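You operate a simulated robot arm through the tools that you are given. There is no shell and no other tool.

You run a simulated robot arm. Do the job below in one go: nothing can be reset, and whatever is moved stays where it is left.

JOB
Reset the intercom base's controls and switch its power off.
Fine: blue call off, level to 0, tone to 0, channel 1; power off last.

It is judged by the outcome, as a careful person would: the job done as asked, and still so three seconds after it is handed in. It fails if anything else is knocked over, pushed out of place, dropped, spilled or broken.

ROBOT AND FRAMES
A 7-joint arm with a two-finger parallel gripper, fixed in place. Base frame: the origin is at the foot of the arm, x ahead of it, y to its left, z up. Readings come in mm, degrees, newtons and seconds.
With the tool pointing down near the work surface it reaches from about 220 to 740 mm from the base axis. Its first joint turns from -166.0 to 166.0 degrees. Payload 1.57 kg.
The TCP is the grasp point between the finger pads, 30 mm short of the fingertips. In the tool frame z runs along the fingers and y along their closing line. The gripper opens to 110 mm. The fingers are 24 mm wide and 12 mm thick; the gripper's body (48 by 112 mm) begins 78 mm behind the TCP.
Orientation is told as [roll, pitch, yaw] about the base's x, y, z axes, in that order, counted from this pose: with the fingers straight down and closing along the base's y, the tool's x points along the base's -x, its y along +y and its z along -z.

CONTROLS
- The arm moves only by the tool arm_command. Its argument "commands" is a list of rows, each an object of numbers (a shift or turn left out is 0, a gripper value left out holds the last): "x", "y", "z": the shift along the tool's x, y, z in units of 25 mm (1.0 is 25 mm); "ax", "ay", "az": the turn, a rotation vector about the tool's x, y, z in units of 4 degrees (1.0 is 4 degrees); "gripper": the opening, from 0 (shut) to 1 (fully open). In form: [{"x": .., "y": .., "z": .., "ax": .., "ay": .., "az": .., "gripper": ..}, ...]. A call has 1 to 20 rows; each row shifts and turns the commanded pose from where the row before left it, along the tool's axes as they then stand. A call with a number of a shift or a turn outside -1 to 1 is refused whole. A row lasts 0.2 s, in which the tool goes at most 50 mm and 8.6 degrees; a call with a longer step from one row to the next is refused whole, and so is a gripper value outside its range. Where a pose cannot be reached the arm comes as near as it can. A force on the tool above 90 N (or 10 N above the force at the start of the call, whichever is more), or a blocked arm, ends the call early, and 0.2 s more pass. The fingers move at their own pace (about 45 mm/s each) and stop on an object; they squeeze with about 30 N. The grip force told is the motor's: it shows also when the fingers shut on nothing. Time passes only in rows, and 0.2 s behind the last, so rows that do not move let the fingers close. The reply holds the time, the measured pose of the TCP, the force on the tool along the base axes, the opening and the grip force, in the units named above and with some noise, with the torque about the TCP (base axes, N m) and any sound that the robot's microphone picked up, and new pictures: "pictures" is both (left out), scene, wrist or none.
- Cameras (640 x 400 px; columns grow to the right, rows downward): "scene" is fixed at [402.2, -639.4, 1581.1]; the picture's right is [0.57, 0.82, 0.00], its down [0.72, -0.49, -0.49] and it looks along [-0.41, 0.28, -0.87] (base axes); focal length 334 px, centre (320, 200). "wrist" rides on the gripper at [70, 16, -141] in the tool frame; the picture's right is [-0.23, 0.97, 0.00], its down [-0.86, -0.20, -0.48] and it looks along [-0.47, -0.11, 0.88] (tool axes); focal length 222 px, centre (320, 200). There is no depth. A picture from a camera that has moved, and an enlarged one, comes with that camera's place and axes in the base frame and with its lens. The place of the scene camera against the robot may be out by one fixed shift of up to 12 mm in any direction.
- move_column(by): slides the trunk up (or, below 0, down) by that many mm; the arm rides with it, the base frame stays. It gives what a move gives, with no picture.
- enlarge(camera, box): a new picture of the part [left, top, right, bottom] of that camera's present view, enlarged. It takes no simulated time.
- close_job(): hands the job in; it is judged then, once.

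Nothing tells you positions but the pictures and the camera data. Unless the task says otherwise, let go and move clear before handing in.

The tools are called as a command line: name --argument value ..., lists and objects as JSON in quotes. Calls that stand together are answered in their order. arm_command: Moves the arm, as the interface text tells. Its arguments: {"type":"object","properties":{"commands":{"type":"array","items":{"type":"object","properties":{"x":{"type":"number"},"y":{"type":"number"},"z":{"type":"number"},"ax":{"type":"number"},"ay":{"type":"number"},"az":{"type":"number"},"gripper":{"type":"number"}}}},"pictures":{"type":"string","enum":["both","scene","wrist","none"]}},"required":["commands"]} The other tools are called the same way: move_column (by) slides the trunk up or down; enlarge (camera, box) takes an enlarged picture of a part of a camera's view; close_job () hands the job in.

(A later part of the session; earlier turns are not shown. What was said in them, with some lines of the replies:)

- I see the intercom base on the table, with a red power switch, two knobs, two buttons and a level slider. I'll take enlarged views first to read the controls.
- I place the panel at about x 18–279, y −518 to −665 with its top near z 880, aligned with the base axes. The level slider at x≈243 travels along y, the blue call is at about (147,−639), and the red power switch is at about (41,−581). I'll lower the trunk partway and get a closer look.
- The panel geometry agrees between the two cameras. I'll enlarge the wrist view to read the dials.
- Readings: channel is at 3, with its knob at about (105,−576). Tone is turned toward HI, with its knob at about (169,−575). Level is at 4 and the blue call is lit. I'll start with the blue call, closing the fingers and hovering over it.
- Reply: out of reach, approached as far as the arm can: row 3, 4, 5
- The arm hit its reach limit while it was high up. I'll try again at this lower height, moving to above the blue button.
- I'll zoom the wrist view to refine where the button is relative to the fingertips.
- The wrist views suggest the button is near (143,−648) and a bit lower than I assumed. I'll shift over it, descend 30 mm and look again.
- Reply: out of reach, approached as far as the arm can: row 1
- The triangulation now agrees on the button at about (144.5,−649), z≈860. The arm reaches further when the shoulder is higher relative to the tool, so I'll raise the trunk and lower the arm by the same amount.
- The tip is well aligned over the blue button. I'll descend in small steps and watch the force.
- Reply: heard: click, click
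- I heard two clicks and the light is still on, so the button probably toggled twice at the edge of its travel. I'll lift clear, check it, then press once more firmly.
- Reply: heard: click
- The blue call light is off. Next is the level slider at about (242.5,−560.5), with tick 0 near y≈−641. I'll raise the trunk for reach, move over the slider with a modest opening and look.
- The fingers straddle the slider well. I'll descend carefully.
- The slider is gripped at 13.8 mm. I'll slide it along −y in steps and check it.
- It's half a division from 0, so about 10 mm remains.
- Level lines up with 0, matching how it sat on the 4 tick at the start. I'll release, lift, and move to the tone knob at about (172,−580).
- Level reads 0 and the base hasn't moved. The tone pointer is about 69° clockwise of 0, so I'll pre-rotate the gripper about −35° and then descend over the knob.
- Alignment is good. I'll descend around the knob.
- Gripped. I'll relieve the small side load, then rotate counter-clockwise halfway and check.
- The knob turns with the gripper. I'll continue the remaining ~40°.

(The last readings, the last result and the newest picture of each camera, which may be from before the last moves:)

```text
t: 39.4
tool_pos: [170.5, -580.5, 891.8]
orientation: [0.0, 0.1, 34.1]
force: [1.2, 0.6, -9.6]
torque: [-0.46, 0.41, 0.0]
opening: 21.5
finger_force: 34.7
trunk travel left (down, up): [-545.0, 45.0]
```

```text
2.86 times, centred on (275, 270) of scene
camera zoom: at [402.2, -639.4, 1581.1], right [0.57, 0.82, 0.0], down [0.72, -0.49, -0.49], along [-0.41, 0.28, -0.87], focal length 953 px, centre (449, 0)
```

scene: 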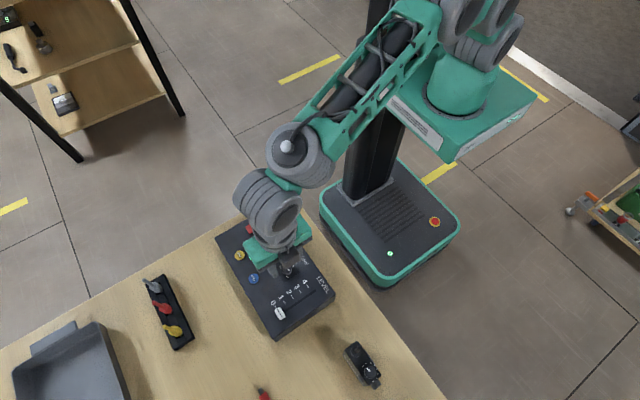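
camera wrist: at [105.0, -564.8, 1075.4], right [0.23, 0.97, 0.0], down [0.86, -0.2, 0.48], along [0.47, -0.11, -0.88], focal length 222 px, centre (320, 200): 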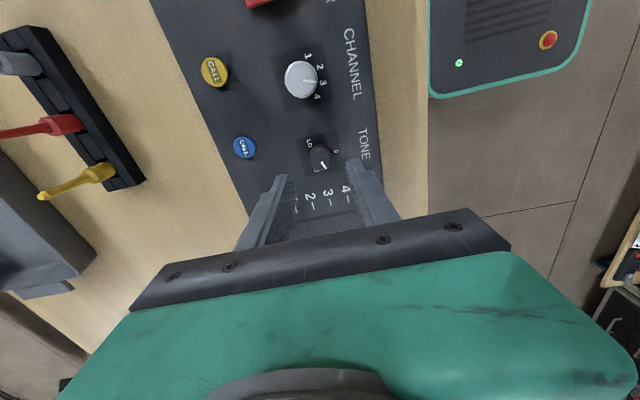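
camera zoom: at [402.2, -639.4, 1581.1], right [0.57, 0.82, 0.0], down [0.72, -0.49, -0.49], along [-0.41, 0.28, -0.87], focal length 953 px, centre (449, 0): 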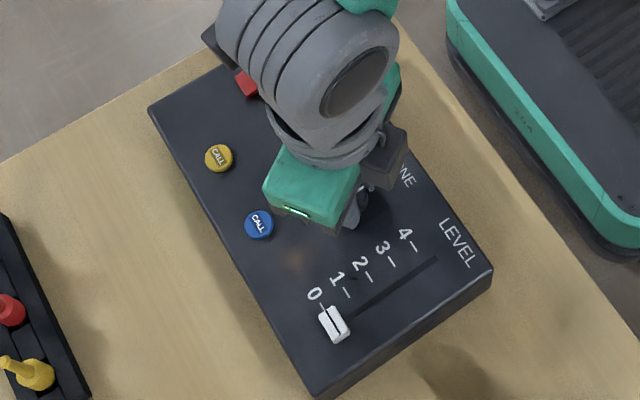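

The pointer now computes to within about 1° of 0. I'll release, lift and verify.

arm_command --commands '[{"gripper": 0.4}, {}, {}, {}, {"z": -0.4}, {"z": -0.6}, {"z": -0.7}, {}]' --pictures "none"

enlarge --camera "wrist" --box '[240, 110, 400, 210]'

enlarge --camera "scene" --box '[240, 230, 330, 290]'

```text
t: 41.2
tool_pos: [169.4, -580.1, 936.3]
orientation: [0.0, 0.0, 34.0]
force: [-0.8, 0.4, 0.1]
torque: [0.02, 0.02, 0.02]
opening: 44.3
finger_force: 0.1
trunk travel left (down, up): [-545.0, 45.0]
```

```text
4.00 times, centred on (320, 160) of wrist
camera zoom: at [102.2, -605.3, 1077.4], right [-0.36, 0.93, 0.0], down [0.82, 0.31, 0.48], along [0.45, 0.17, -0.88], focal length 888 px, centre (320, 360)
```

zoom: 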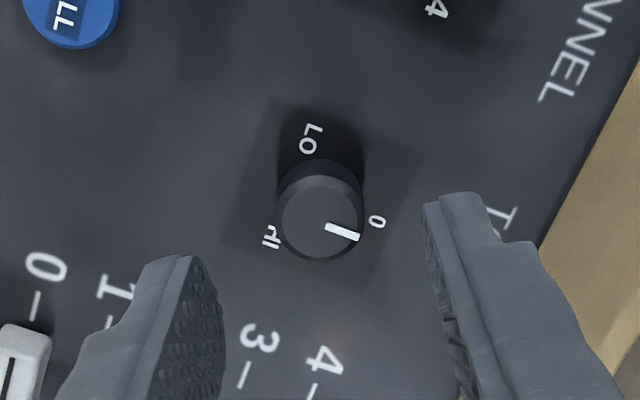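

```text
6.67 times, centred on (285, 260) of scene
camera zoom: at [402.2, -639.4, 1581.1], right [0.57, 0.82, 0.0], down [0.72, -0.49, -0.49], along [-0.41, 0.28, -0.87], focal length 2224 px, centre (553, -200)
```

zoom: 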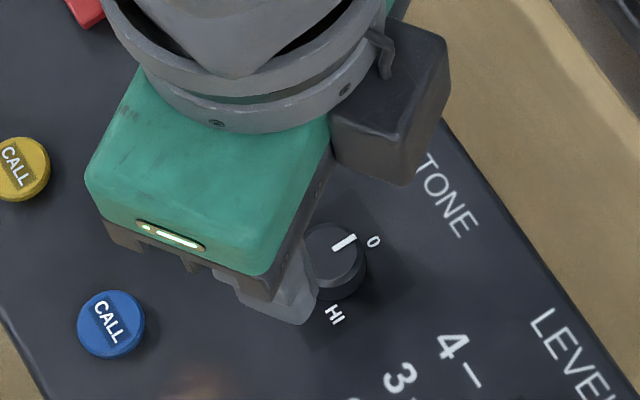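

enlarge --camera "wrist" --box '[300, 140, 348, 170]'

enlarge --camera "scene" --box '[276, 255, 304, 275]'

```text
13.33 times, centred on (324, 155) of wrist
camera zoom: at [102.2, -605.3, 1077.4], right [-0.36, 0.93, 0.0], down [0.82, 0.31, 0.48], along [0.45, 0.17, -0.88], focal length 2962 px, centre (267, 800)
```

zoom: 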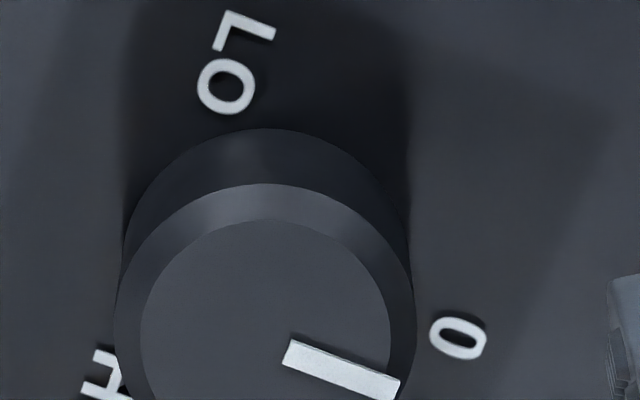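

```text
16.00 times, centred on (290, 265) of scene
camera zoom: at [402.2, -639.4, 1581.1], right [0.57, 0.82, 0.0], down [0.72, -0.49, -0.49], along [-0.41, 0.28, -0.87], focal length 5339 px, centre (800, -840)
```

zoom: 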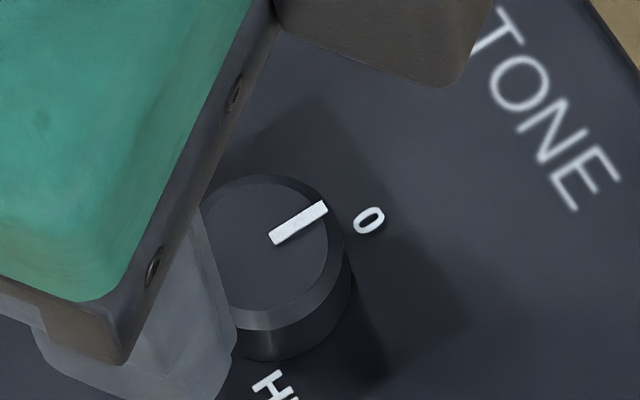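

Tone is at 0 within about 2°. Next is the channel knob at about (104,−580): I'll move over it and pre-rotate the gripper to about −40°.

arm_command --commands '[{"x": 0.743, "y": 0.493, "gripper": 0.46}, {"x": 0.743, "y": 0.493}, {"x": 0.743, "y": 0.493}, {}]' --pictures "none"

arm_command --commands '[{"az": 1}, {"az": 1}, {"az": 1}, {"az": 1}, {"az": 1}, {"az": 1}, {"az": 1}, {"az": 1}, {"az": 1}, {"az": 1}, {"az": 1}, {"az": 1}, {"az": 1}, {"az": 1}, {"az": 1}, {"az": 1}, {"az": 1}, {"az": 1}, {"az": 0.5}, {}]' --pictures "both"

enlarge --camera "wrist" --box '[240, 110, 400, 210]'

```text
t: 42.2
tool_pos: [100.3, -579.3, 933.9]
orientation: [0.0, 0.0, 34.0]
force: [-0.5, 0.6, -0.6]
torque: [-0.01, 0.01, -0.03]
opening: 50.5
finger_force: 0.0
trunk travel left (down, up): [-545.0, 45.0]
```

```text
t: 46.4
tool_pos: [103.2, -580.9, 935.6]
orientation: [0.0, 0.0, -39.9]
force: [0.6, 0.8, -0.1]
torque: [-0.02, 0.0, 0.01]
opening: 50.5
finger_force: 0.0
trunk travel left (down, up): [-545.0, 45.0]
camera wrist: at [60.5, -522.4, 1076.6], right [0.8, 0.6, 0.0], down [0.53, -0.7, 0.48], along [0.29, -0.38, -0.88], focal length 222 px, centre (320, 200)
```

scene: 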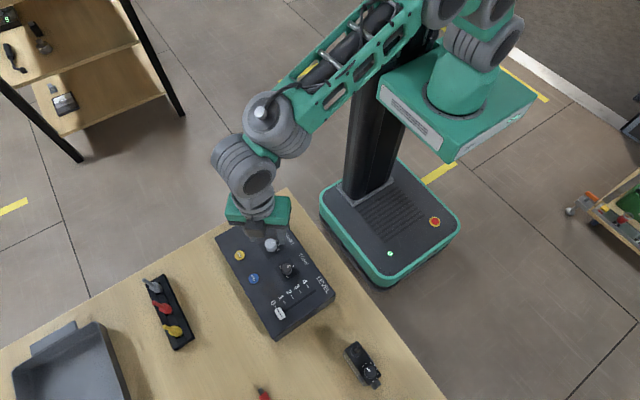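
wrist: 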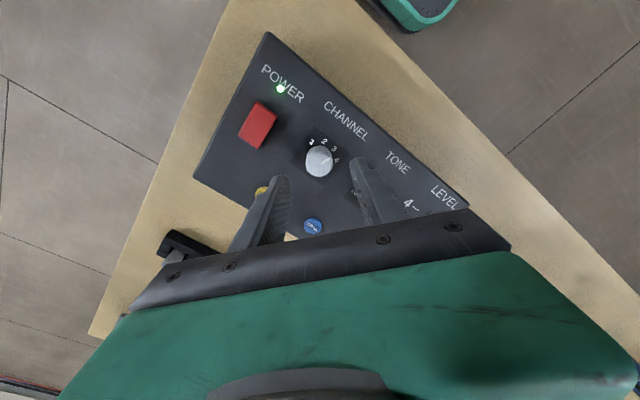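

```text
4.00 times, centred on (320, 160) of wrist
camera zoom: at [60.5, -522.4, 1076.6], right [0.8, 0.6, 0.0], down [0.53, -0.7, 0.48], along [0.29, -0.38, -0.88], focal length 888 px, centre (320, 360)
```

zoom: 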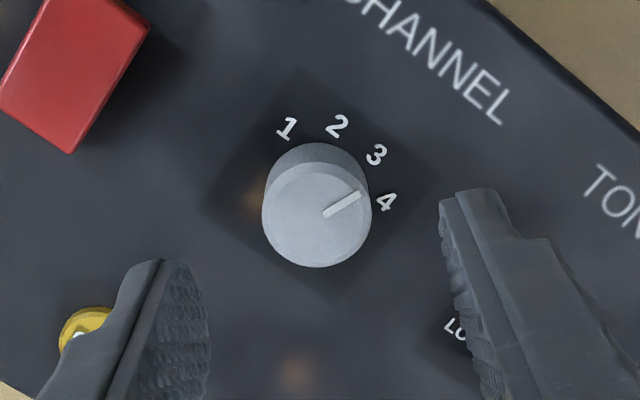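

Alignment is nearly centred. Labels 1–4 sit at +60, +20, −20 and −60°, so I need +80°. Descending.

arm_command --commands '[{"y": -0.05, "z": 0.4}, {"z": 0.4}, {"z": 0.4}, {"z": 0.1}, {"z": 0.1}, {"z": 0.1}, {"z": 0.08}, {}]' --pictures "none"

enlarge --camera "wrist" --box '[240, 110, 400, 210]'

```text
t: 48.2
tool_pos: [101.5, -580.7, 896.0]
orientation: [-0.1, 0.0, -40.1]
force: [-0.3, 0.5, -0.4]
torque: [0.02, 0.04, 0.04]
opening: 50.8
finger_force: 0.0
trunk travel left (down, up): [-545.0, 45.0]
```

```text
4.00 times, centred on (320, 160) of wrist
camera zoom: at [58.8, -522.6, 1036.9], right [0.8, 0.6, 0.0], down [0.53, -0.7, 0.48], along [0.29, -0.38, -0.88], focal length 888 px, centre (320, 360)
```

zoom: 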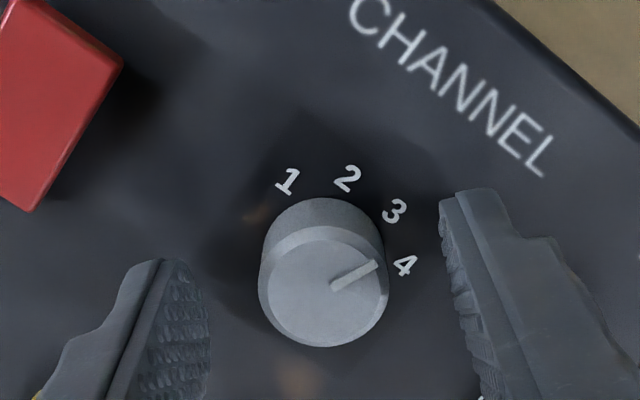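

arm_command --commands '[{"z": 0.08}, {"z": 0.06}, {"gripper": 0.15}, {}, {}, {}, {}]' --pictures "none"

enlarge --camera "wrist" --box '[240, 110, 400, 210]'

```text
t: 49.8
tool_pos: [102.0, -580.2, 890.7]
orientation: [0.0, 0.0, -39.9]
force: [4.3, 6.2, 0.8]
torque: [0.03, 0.15, -0.01]
opening: 25.5
finger_force: 36.3
trunk travel left (down, up): [-545.0, 45.0]
```

```text
4.00 times, centred on (320, 160) of wrist
camera zoom: at [59.5, -522.4, 1032.9], right [0.8, 0.6, 0.0], down [0.53, -0.7, 0.48], along [0.29, -0.38, -0.88], focal length 888 px, centre (320, 360)
```

zoom: 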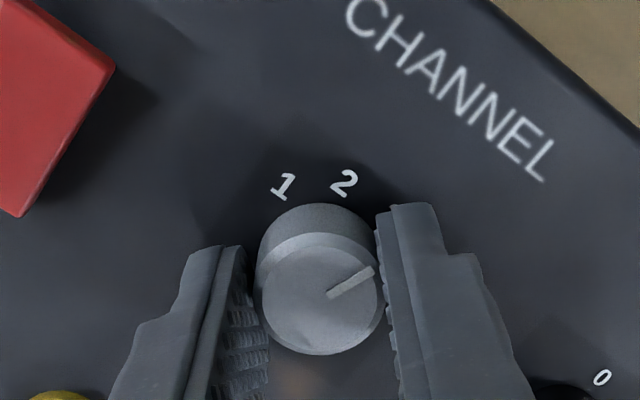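

arm_command --commands '[{"y": 0.02}, {"az": -1}, {"az": -1}, {"az": -1}, {"az": -1}, {"az": -1}, {"az": -1}, {"az": -1}, {"az": -1}, {"az": -1}, {"az": -1}, {}]' --pictures "none"

enlarge --camera "wrist" --box '[240, 110, 400, 210]'

```text
t: 52.4
tool_pos: [101.5, -580.0, 891.9]
orientation: [0.0, 0.0, 0.0]
force: [2.9, 2.0, 1.4]
torque: [0.34, 0.1, 0.02]
opening: 25.7
finger_force: 37.2
trunk travel left (down, up): [-545.0, 45.0]
```

```text
4.00 times, centred on (320, 160) of wrist
camera zoom: at [32.9, -563.2, 1032.9], right [0.23, 0.97, 0.0], down [0.86, -0.2, 0.48], along [0.47, -0.11, -0.88], focal length 888 px, centre (320, 360)
```

zoom: 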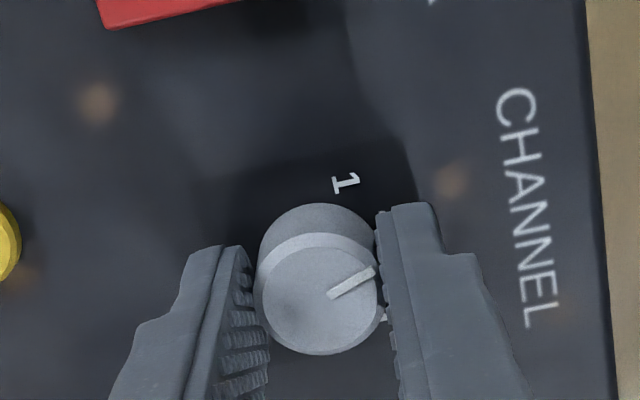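

arm_command --commands '[{"az": -1}, {"az": -1}, {"az": -1}, {"az": -1}, {"az": -1}, {"az": -1}, {"az": -1}, {"az": -1}, {"az": -1}, {"az": -1}, {}]' --pictures "none"

enlarge --camera "wrist" --box '[240, 110, 400, 210]'

```text
t: 54.8
tool_pos: [102.9, -579.5, 890.3]
orientation: [-0.1, 0.0, 40.1]
force: [-3.6, 6.6, 5.0]
torque: [0.64, 0.03, 0.04]
opening: 25.9
finger_force: 37.4
trunk travel left (down, up): [-545.0, 45.0]
```

```text
4.00 times, centred on (320, 160) of wrist
camera zoom: at [38.6, -611.6, 1032.8], right [-0.45, 0.89, 0.0], down [0.78, 0.4, 0.48], along [0.43, 0.22, -0.88], focal length 888 px, centre (320, 360)
```

zoom: 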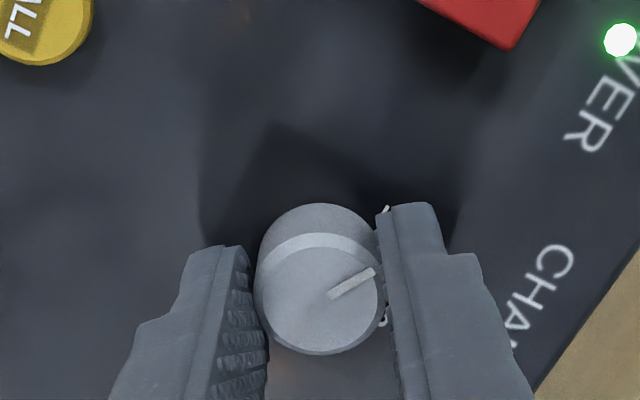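

The pointer computes to +59°, at label 1. I'll release, lift and check.

arm_command --commands '[{"gripper": 0.42}, {}, {}, {}, {"z": -0.4}, {"z": -0.6}, {"z": -0.7}, {}]' --pictures "none"

enlarge --camera "wrist" --box '[240, 110, 400, 210]'

enlarge --camera "wrist" --box '[260, 0, 452, 120]'

```text
t: 56.6
tool_pos: [100.5, -580.1, 933.9]
orientation: [-0.1, 0.0, 40.0]
force: [-0.3, -0.5, -0.1]
torque: [-0.01, 0.01, -0.04]
opening: 46.0
finger_force: 0.2
trunk travel left (down, up): [-545.0, 45.0]
```

```text
4.00 times, centred on (320, 160) of wrist
camera zoom: at [37.2, -611.6, 1076.1], right [-0.45, 0.89, 0.0], down [0.78, 0.4, 0.48], along [0.43, 0.22, -0.88], focal length 888 px, centre (320, 360)
```

zoom: 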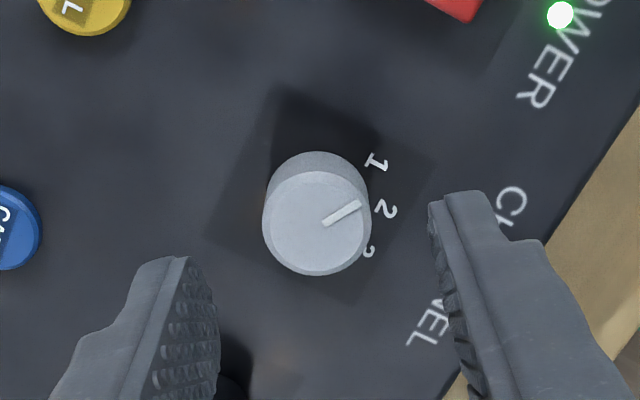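

```text
3.33 times, centred on (356, 60) of wrist
camera zoom: at [37.2, -611.6, 1076.1], right [-0.45, 0.89, 0.0], down [0.78, 0.4, 0.48], along [0.43, 0.22, -0.88], focal length 740 px, centre (200, 667)
```

zoom: 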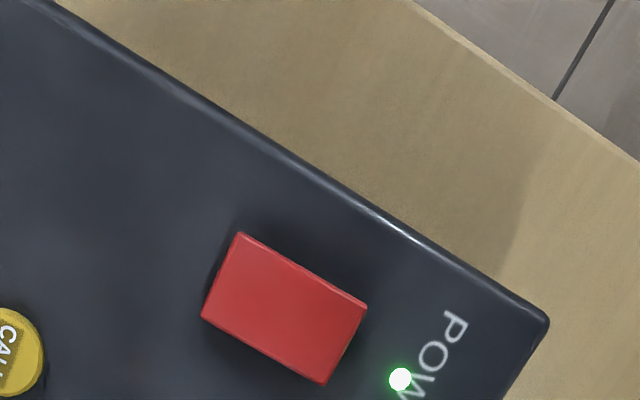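

Channel points at 1. Next I'll move the arm toward the power switch and look at how it's built.

arm_command --commands '[{"z": -0.4, "az": 1, "gripper": 0}, {"az": 1}, {"az": 1}, {"az": 1}, {"az": 1}, {"az": 1}, {"az": 1}, {"az": 1}, {"az": 1}, {"az": 1}, {"y": -0.8}, {"y": -0.8}, {}]' --pictures "both"

enlarge --camera "scene" --box '[230, 205, 310, 255]'

enlarge --camera "wrist" --box '[320, 0, 480, 100]'

```text
t: 59.4
tool_pos: [100.6, -620.8, 946.0]
orientation: [0.0, 0.0, 0.0]
force: [-0.1, -0.1, 0.9]
torque: [0.01, 0.01, 0.03]
opening: 0.0
finger_force: 20.9
trunk travel left (down, up): [-545.0, 45.0]
camera wrist: at [31.9, -603.6, 1086.9], right [0.23, 0.97, 0.0], down [0.86, -0.2, 0.48], along [0.47, -0.11, -0.88], focal length 222 px, centre (320, 200)
```

scene: 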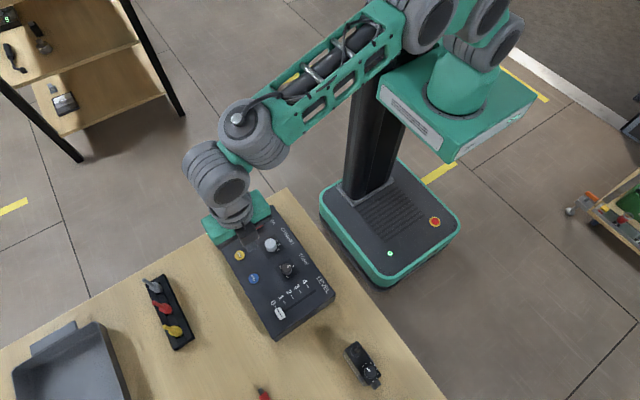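
wrist: 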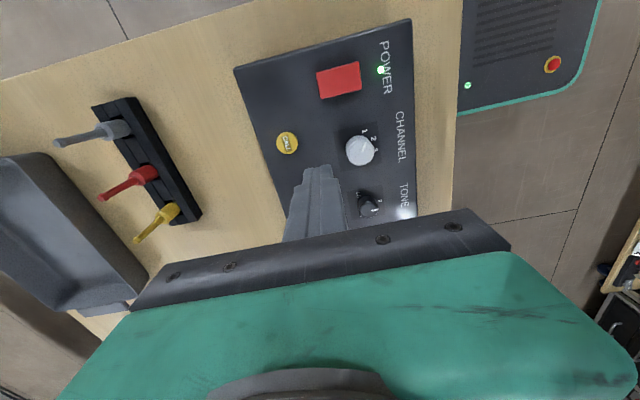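

```text
8.00 times, centred on (270, 230) of scene
camera zoom: at [402.2, -639.4, 1581.1], right [0.57, 0.82, 0.0], down [0.72, -0.49, -0.49], along [-0.41, 0.28, -0.87], focal length 2669 px, centre (720, -40)
```

zoom: 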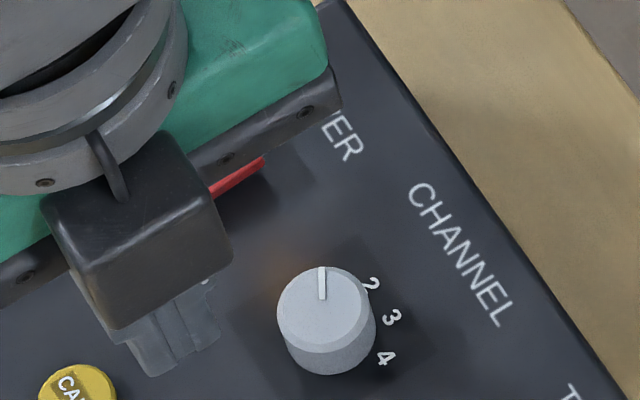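

```text
4.00 times, centred on (400, 50) of wrist
camera zoom: at [31.9, -603.6, 1086.9], right [0.23, 0.97, 0.0], down [0.86, -0.2, 0.48], along [0.47, -0.11, -0.88], focal length 888 px, centre (0, 800)
```

zoom: 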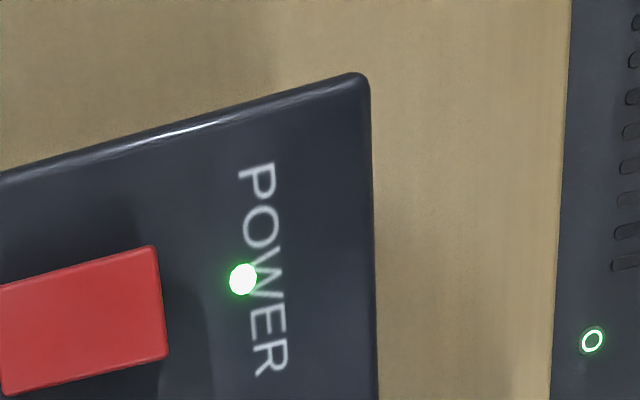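

Both cameras put the channel pointer at about 60°, which is 1. Now a closer look at the power switch.

enlarge --camera "wrist" --box '[300, 45, 396, 105]'

enlarge --camera "wrist" --box '[260, 110, 404, 220]'

```text
6.67 times, centred on (348, 75) of wrist
camera zoom: at [31.9, -603.6, 1086.9], right [0.23, 0.97, 0.0], down [0.86, -0.2, 0.48], along [0.47, -0.11, -0.88], focal length 1481 px, centre (133, 1033)
```

zoom: 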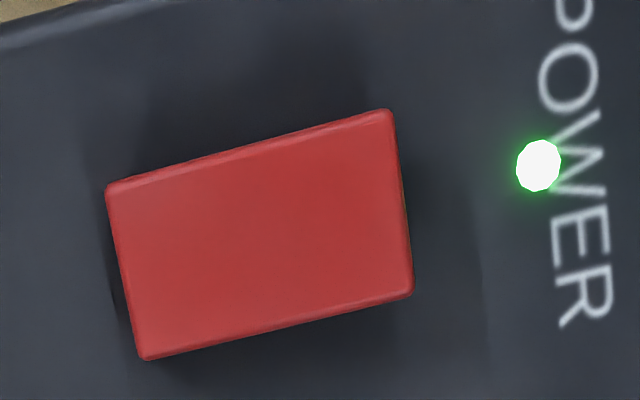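

```text
3.64 times, centred on (332, 165) of wrist
camera zoom: at [31.9, -603.6, 1086.9], right [0.23, 0.97, 0.0], down [0.86, -0.2, 0.48], along [0.47, -0.11, -0.88], focal length 808 px, centre (276, 327)
```

zoom: 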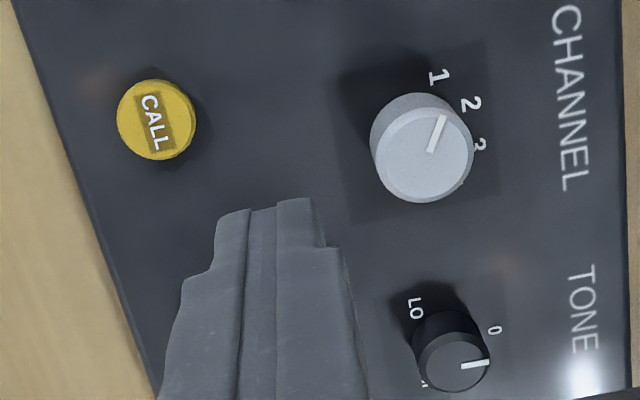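

The switch is a red block at x 27–48, y −606 to −570. I'll move the arm aside so the scene camera can show whether it is a rocker and which end is up.

arm_command --commands '[{"x": -1}, {"x": -1}, {"x": -1}, {"x": -1}, {"x": -1}, {"x": -1}, {}]' --pictures "none"

enlarge --camera "scene" --box '[234, 205, 282, 240]'

enlarge --camera "scene" --box '[210, 195, 350, 345]'

```text
t: 61.0
tool_pos: [251.1, -618.7, 944.8]
orientation: [-0.1, 0.0, 0.0]
force: [0.4, -0.3, -0.5]
torque: [0.02, -0.01, 0.0]
opening: 0.0
finger_force: 21.5
trunk travel left (down, up): [-545.0, 45.0]
```

```text
11.43 times, centred on (258, 222) of scene
camera zoom: at [402.2, -639.4, 1581.1], right [0.57, 0.82, 0.0], down [0.72, -0.49, -0.49], along [-0.41, 0.28, -0.87], focal length 3813 px, centre (1029, -57)
```

zoom: 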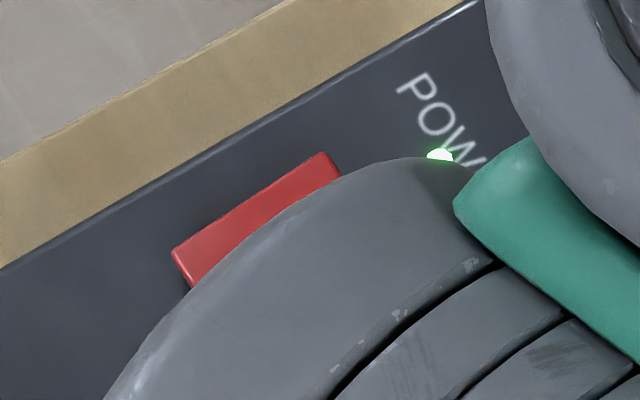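

```text
2.67 times, centred on (280, 270) of scene
camera zoom: at [402.2, -639.4, 1581.1], right [0.57, 0.82, 0.0], down [0.72, -0.49, -0.49], along [-0.41, 0.28, -0.87], focal length 890 px, centre (427, 13)
```

zoom: 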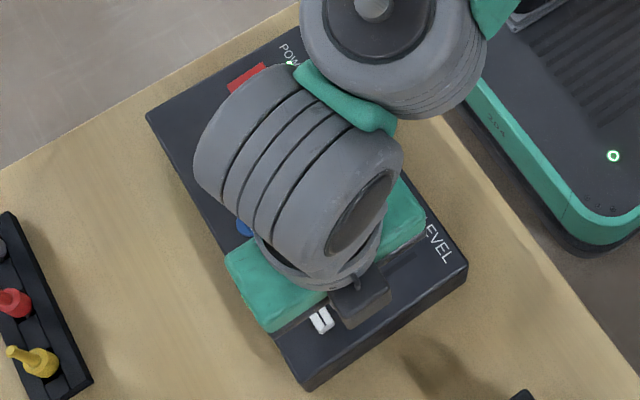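

arm_command --commands '[{"y": 1, "x": -0.5}, {"y": 1, "x": -0.5}, {"y": 1, "x": -0.5}, {"y": 1, "x": -0.5}, {"y": 1}, {"y": 1}, {}]' --pictures "none"

enlarge --camera "scene" --box '[234, 205, 282, 240]'

enlarge --camera "scene" --box '[210, 195, 350, 345]'

```text
t: 62.6
tool_pos: [301.6, -469.5, 943.1]
orientation: [0.0, 0.1, 0.1]
force: [-0.3, 0.0, -0.3]
torque: [-0.02, -0.01, 0.01]
opening: 0.0
finger_force: 21.8
trunk travel left (down, up): [-545.0, 45.0]
```

```text
11.43 times, centred on (258, 222) of scene
camera zoom: at [402.2, -639.4, 1581.1], right [0.57, 0.82, 0.0], down [0.72, -0.49, -0.49], along [-0.41, 0.28, -0.87], focal length 3813 px, centre (1029, -57)
```

zoom: 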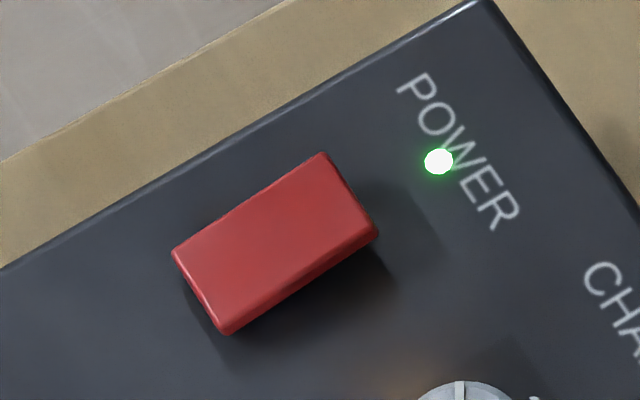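

```text
2.67 times, centred on (280, 270) of scene
camera zoom: at [402.2, -639.4, 1581.1], right [0.57, 0.82, 0.0], down [0.72, -0.49, -0.49], along [-0.41, 0.28, -0.87], focal length 890 px, centre (427, 13)
```

zoom: 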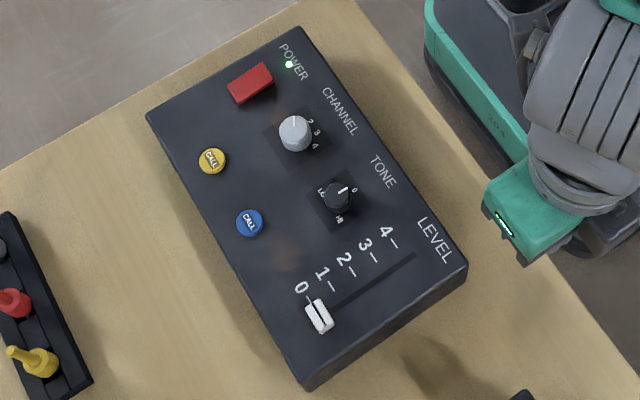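

Triangulating the corners gives the +y end about 4 mm higher than the −y end. So it's a rocker, and pressing the +y end should switch it off. I'll move over that end.

arm_command --commands '[{"x": 0.962, "y": -0.373}, {"x": 0.962, "y": -0.373}, {"x": 0.962, "y": -0.373}, {"x": 0.962, "y": -0.373}, {"x": 0.962, "y": -0.373}, {"x": 0.962, "y": -0.373}, {"x": 0.962, "y": -0.373}, {"x": 0.962, "y": -0.373}, {"x": 0.962, "y": -0.373}, {"x": 0.962, "y": -0.373}, {"x": 0.962, "y": -0.373}, {}, {}]' --pictures "both"

enlarge --camera "wrist" --box '[260, 110, 420, 210]'

```text
t: 65.4
tool_pos: [35.7, -574.7, 943.8]
orientation: [0.0, -0.1, -0.1]
force: [-1.0, -0.7, 0.5]
torque: [-0.01, -0.03, -0.01]
opening: 0.0
finger_force: 21.2
trunk travel left (down, up): [-545.0, 45.0]
camera wrist: at [-34.2, -557.3, 1085.6], right [0.23, 0.97, 0.0], down [0.86, -0.2, 0.48], along [0.47, -0.11, -0.88], focal length 222 px, centre (320, 200)
```

scene: 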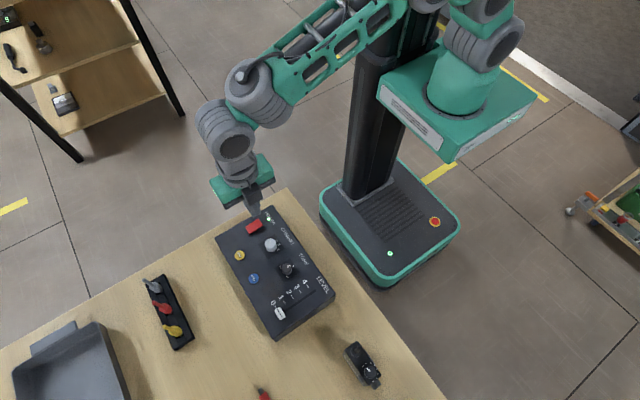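
wrist: 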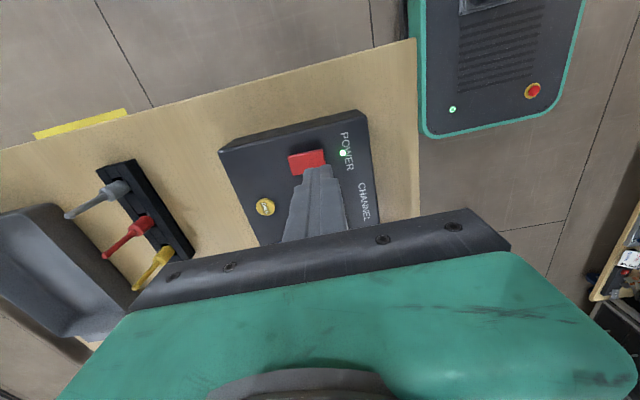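

```text
4.00 times, centred on (340, 160) of wrist
camera zoom: at [-34.2, -557.3, 1085.6], right [0.23, 0.97, 0.0], down [0.86, -0.2, 0.48], along [0.47, -0.11, -0.88], focal length 888 px, centre (240, 360)
```

zoom: 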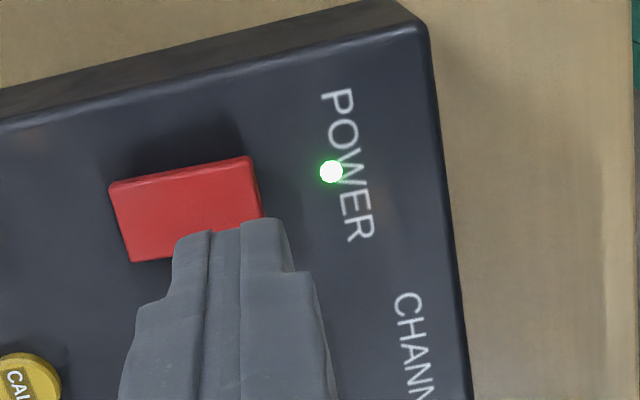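

arm_command --commands '[{"x": -0.06, "y": 0.08, "z": 0.4}, {"z": 0.4}, {"z": 0.4}, {"z": 0.1}, {"z": 0.1}, {}]' --pictures "none"

enlarge --camera "wrist" --box '[260, 110, 420, 210]'

enlarge --camera "scene" --box '[234, 205, 282, 240]'

```text
t: 66.8
tool_pos: [37.6, -570.3, 908.0]
orientation: [0.0, 0.0, 0.0]
force: [-1.0, -0.3, -0.2]
torque: [0.01, 0.02, 0.0]
opening: 0.0
finger_force: 21.4
trunk travel left (down, up): [-545.0, 45.0]
```

```text
4.00 times, centred on (340, 160) of wrist
camera zoom: at [-32.1, -553.8, 1049.7], right [0.23, 0.97, 0.0], down [0.86, -0.2, 0.48], along [0.47, -0.11, -0.88], focal length 888 px, centre (240, 360)
```

zoom: 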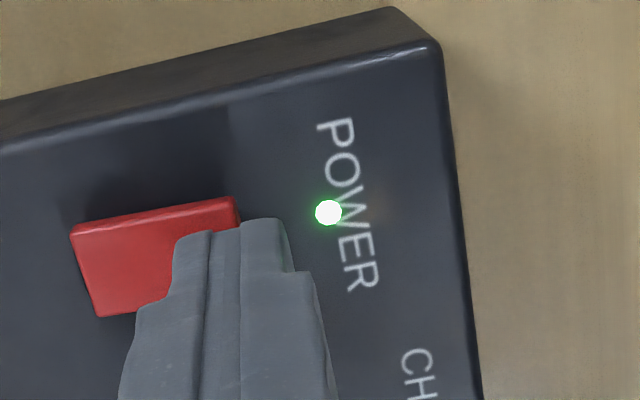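

```text
11.43 times, centred on (258, 222) of scene
camera zoom: at [402.2, -639.4, 1581.1], right [0.57, 0.82, 0.0], down [0.72, -0.49, -0.49], along [-0.41, 0.28, -0.87], focal length 3813 px, centre (1029, -57)
```

zoom: 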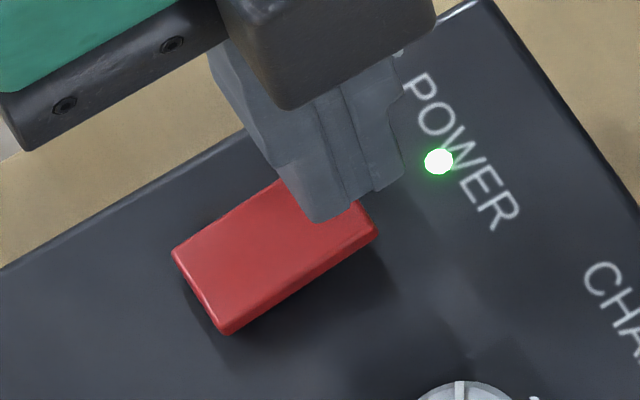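

The tip is over the +y end. I'll approach in small steps.

arm_command --commands '[{"y": -0.1}, {"z": 0.08}, {"z": 0.08}, {}]' --pictures "none"

arm_command --commands '[{"z": 0.06}, {}]' --pictures "none"

arm_command --commands '[{"z": 0.06}, {}]' --pictures "none"

enlarge --camera "scene" --box '[234, 205, 282, 240]'

```text
t: 67.8
tool_pos: [38.2, -572.2, 904.7]
orientation: [0.0, 0.1, 0.0]
force: [0.0, -0.2, 0.3]
torque: [0.0, 0.01, 0.01]
opening: 0.0
finger_force: 21.3
trunk travel left (down, up): [-545.0, 45.0]
```

```text
t: 68.4
tool_pos: [39.2, -572.0, 904.4]
orientation: [0.0, 0.0, 0.0]
force: [-0.8, 0.5, -0.5]
torque: [0.0, 0.0, -0.03]
opening: 0.0
finger_force: 21.3
trunk travel left (down, up): [-545.0, 45.0]
```

```text
t: 69.0
tool_pos: [38.6, -574.5, 900.2]
orientation: [0.1, -0.1, 0.0]
force: [-0.5, 0.0, 0.7]
torque: [0.01, 0.0, 0.0]
opening: 0.1
finger_force: 20.8
trunk travel left (down, up): [-545.0, 45.0]
```

```text
11.43 times, centred on (258, 222) of scene
camera zoom: at [402.2, -639.4, 1581.1], right [0.57, 0.82, 0.0], down [0.72, -0.49, -0.49], along [-0.41, 0.28, -0.87], focal length 3813 px, centre (1029, -57)
```

zoom: 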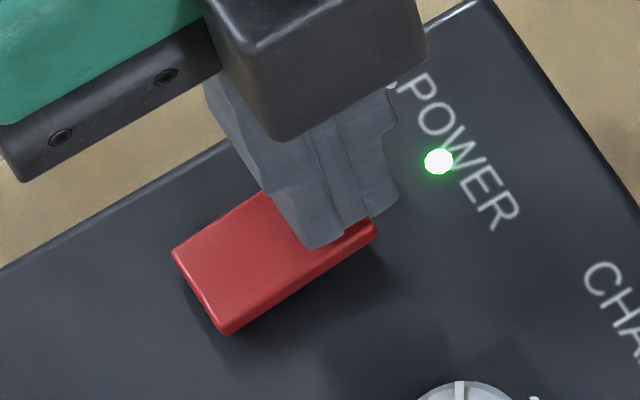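

arm_command --commands '[{"z": 0.06}, {}]' --pictures "none"

arm_command --commands '[{"z": 0.06}, {}]' --pictures "none"

enlarge --camera "scene" --box '[234, 205, 282, 240]'

```text
t: 69.6
tool_pos: [37.9, -573.4, 900.6]
orientation: [0.0, -0.1, -0.1]
force: [0.2, 0.3, 0.7]
torque: [0.02, -0.03, 0.02]
opening: 0.1
finger_force: 21.1
trunk travel left (down, up): [-545.0, 45.0]
```

```text
t: 70.2
tool_pos: [38.6, -572.8, 898.6]
orientation: [-0.1, 0.0, 0.0]
force: [-0.1, -0.1, 1.5]
torque: [0.01, 0.0, 0.02]
opening: 0.1
finger_force: 21.4
trunk travel left (down, up): [-545.0, 45.0]
```

```text
11.43 times, centred on (258, 222) of scene
camera zoom: at [402.2, -639.4, 1581.1], right [0.57, 0.82, 0.0], down [0.72, -0.49, -0.49], along [-0.41, 0.28, -0.87], focal length 3813 px, centre (1029, -57)
```

zoom: 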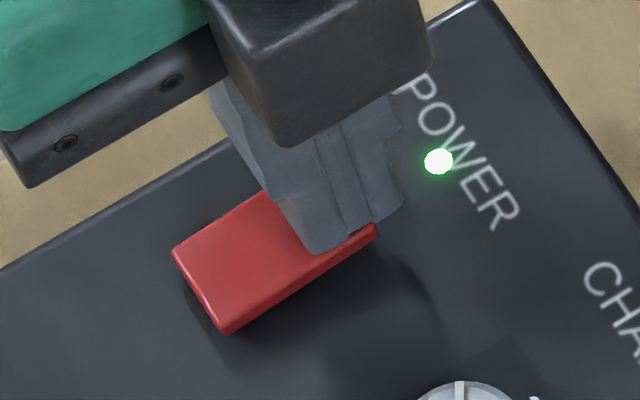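

Contact seems to be starting. I'll press down about 4 mm decisively.

arm_command --commands '[{"z": 0.09}, {"z": 0.09}, {}]' --pictures "none"

enlarge --camera "scene" --box '[234, 205, 282, 240]'

```text
t: 71.0
tool_pos: [38.0, -572.1, 895.8]
orientation: [-0.2, -0.1, 0.0]
force: [-0.4, 8.3, 17.8]
torque: [0.06, 0.04, -0.02]
opening: 0.0
finger_force: 21.3
trunk travel left (down, up): [-545.0, 45.0]
heard: click
```

```text
11.43 times, centred on (258, 222) of scene
camera zoom: at [402.2, -639.4, 1581.1], right [0.57, 0.82, 0.0], down [0.72, -0.49, -0.49], along [-0.41, 0.28, -0.87], focal length 3813 px, centre (1029, -57)
```

zoom: 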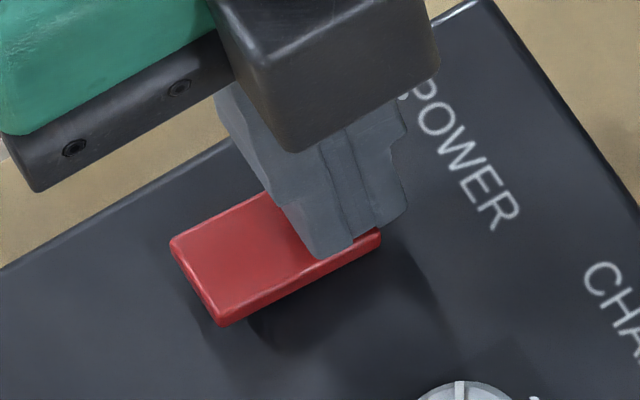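

It clicked once, the rocker flipped and the green light is off. I'll lift straight up, move clear and check everything.

arm_command --commands '[{"z": -0.4}, {"z": -0.6}, {"z": -0.8}, {"z": -1}, {"y": 1, "x": -0.9}, {"y": 1, "x": -0.9}, {"y": 1, "x": -0.9}, {"y": 1, "x": -0.9}, {"x": -1, "y": 0.3}, {"x": -1, "y": 0.3}, {"x": -1, "y": 0.3}, {"x": -1, "y": 0.3}, {"x": -1}, {"x": -1}, {}, {}]' --pictures "both"

enlarge --camera "scene" --box '[210, 195, 350, 345]'

enlarge --camera "scene" --box '[230, 205, 310, 285]'

```text
t: 74.4
tool_pos: [278.7, -441.2, 963.9]
orientation: [0.0, -0.1, 0.1]
force: [0.4, 0.0, 0.1]
torque: [0.02, 0.04, -0.03]
opening: 0.0
finger_force: 21.7
trunk travel left (down, up): [-545.0, 45.0]
camera wrist: at [209.7, -424.4, 1105.7], right [0.23, 0.97, 0.0], down [0.86, -0.2, 0.48], along [0.47, -0.11, -0.88], focal length 222 px, centre (320, 200)
```

scene: 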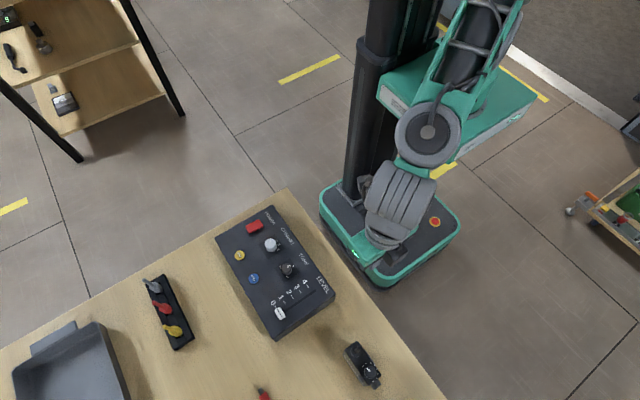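
wrist: 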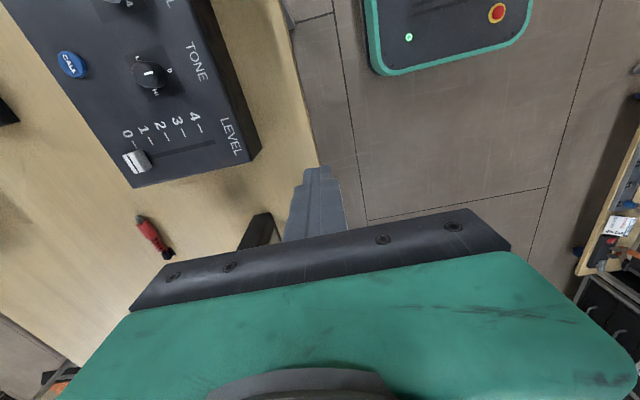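

```text
2.67 times, centred on (280, 270) of scene
camera zoom: at [402.2, -639.4, 1581.1], right [0.57, 0.82, 0.0], down [0.72, -0.49, -0.49], along [-0.41, 0.28, -0.87], focal length 890 px, centre (427, 13)
```

zoom: 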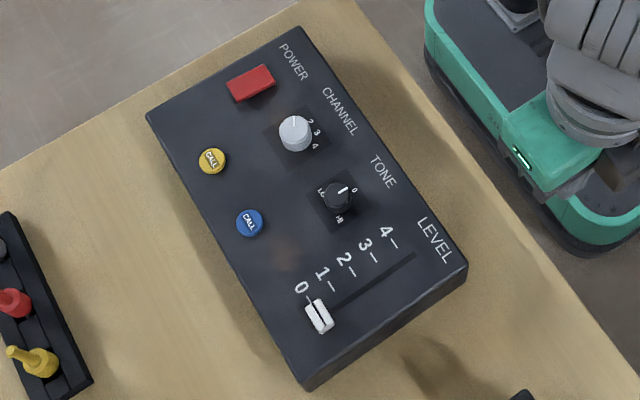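

```text
5.00 times, centred on (270, 245) of scene
camera zoom: at [402.2, -639.4, 1581.1], right [0.57, 0.82, 0.0], down [0.72, -0.49, -0.49], along [-0.41, 0.28, -0.87], focal length 1668 px, centre (570, -25)
```

zoom: 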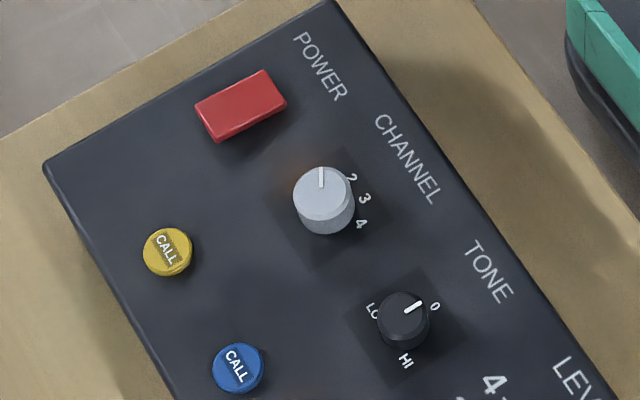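

The power light and blue call light are off, level is at 0, tone at 0 and channel at 1. The base hasn't moved and the arm is clear, so I'm handing in.

close_job

```text
The job is handed in.
```

The intercom base is reset and its power is off, and I've handed the job in. The last pictures show:

- **Blue call:** off. My first press toggled it twice and left the light on, so I pressed it once more and the light went out.
- **Level:** at 0, lined up with its tick mark.
- **Tone:** at 0, within about 2–3 degrees.
- **Channel:** pointing at 1.
- **Power:** switched off last. The rocker clicked once and the green light went out.

The base did not shift, I saw nothing else on the table disturbed, and the arm is clear of it.
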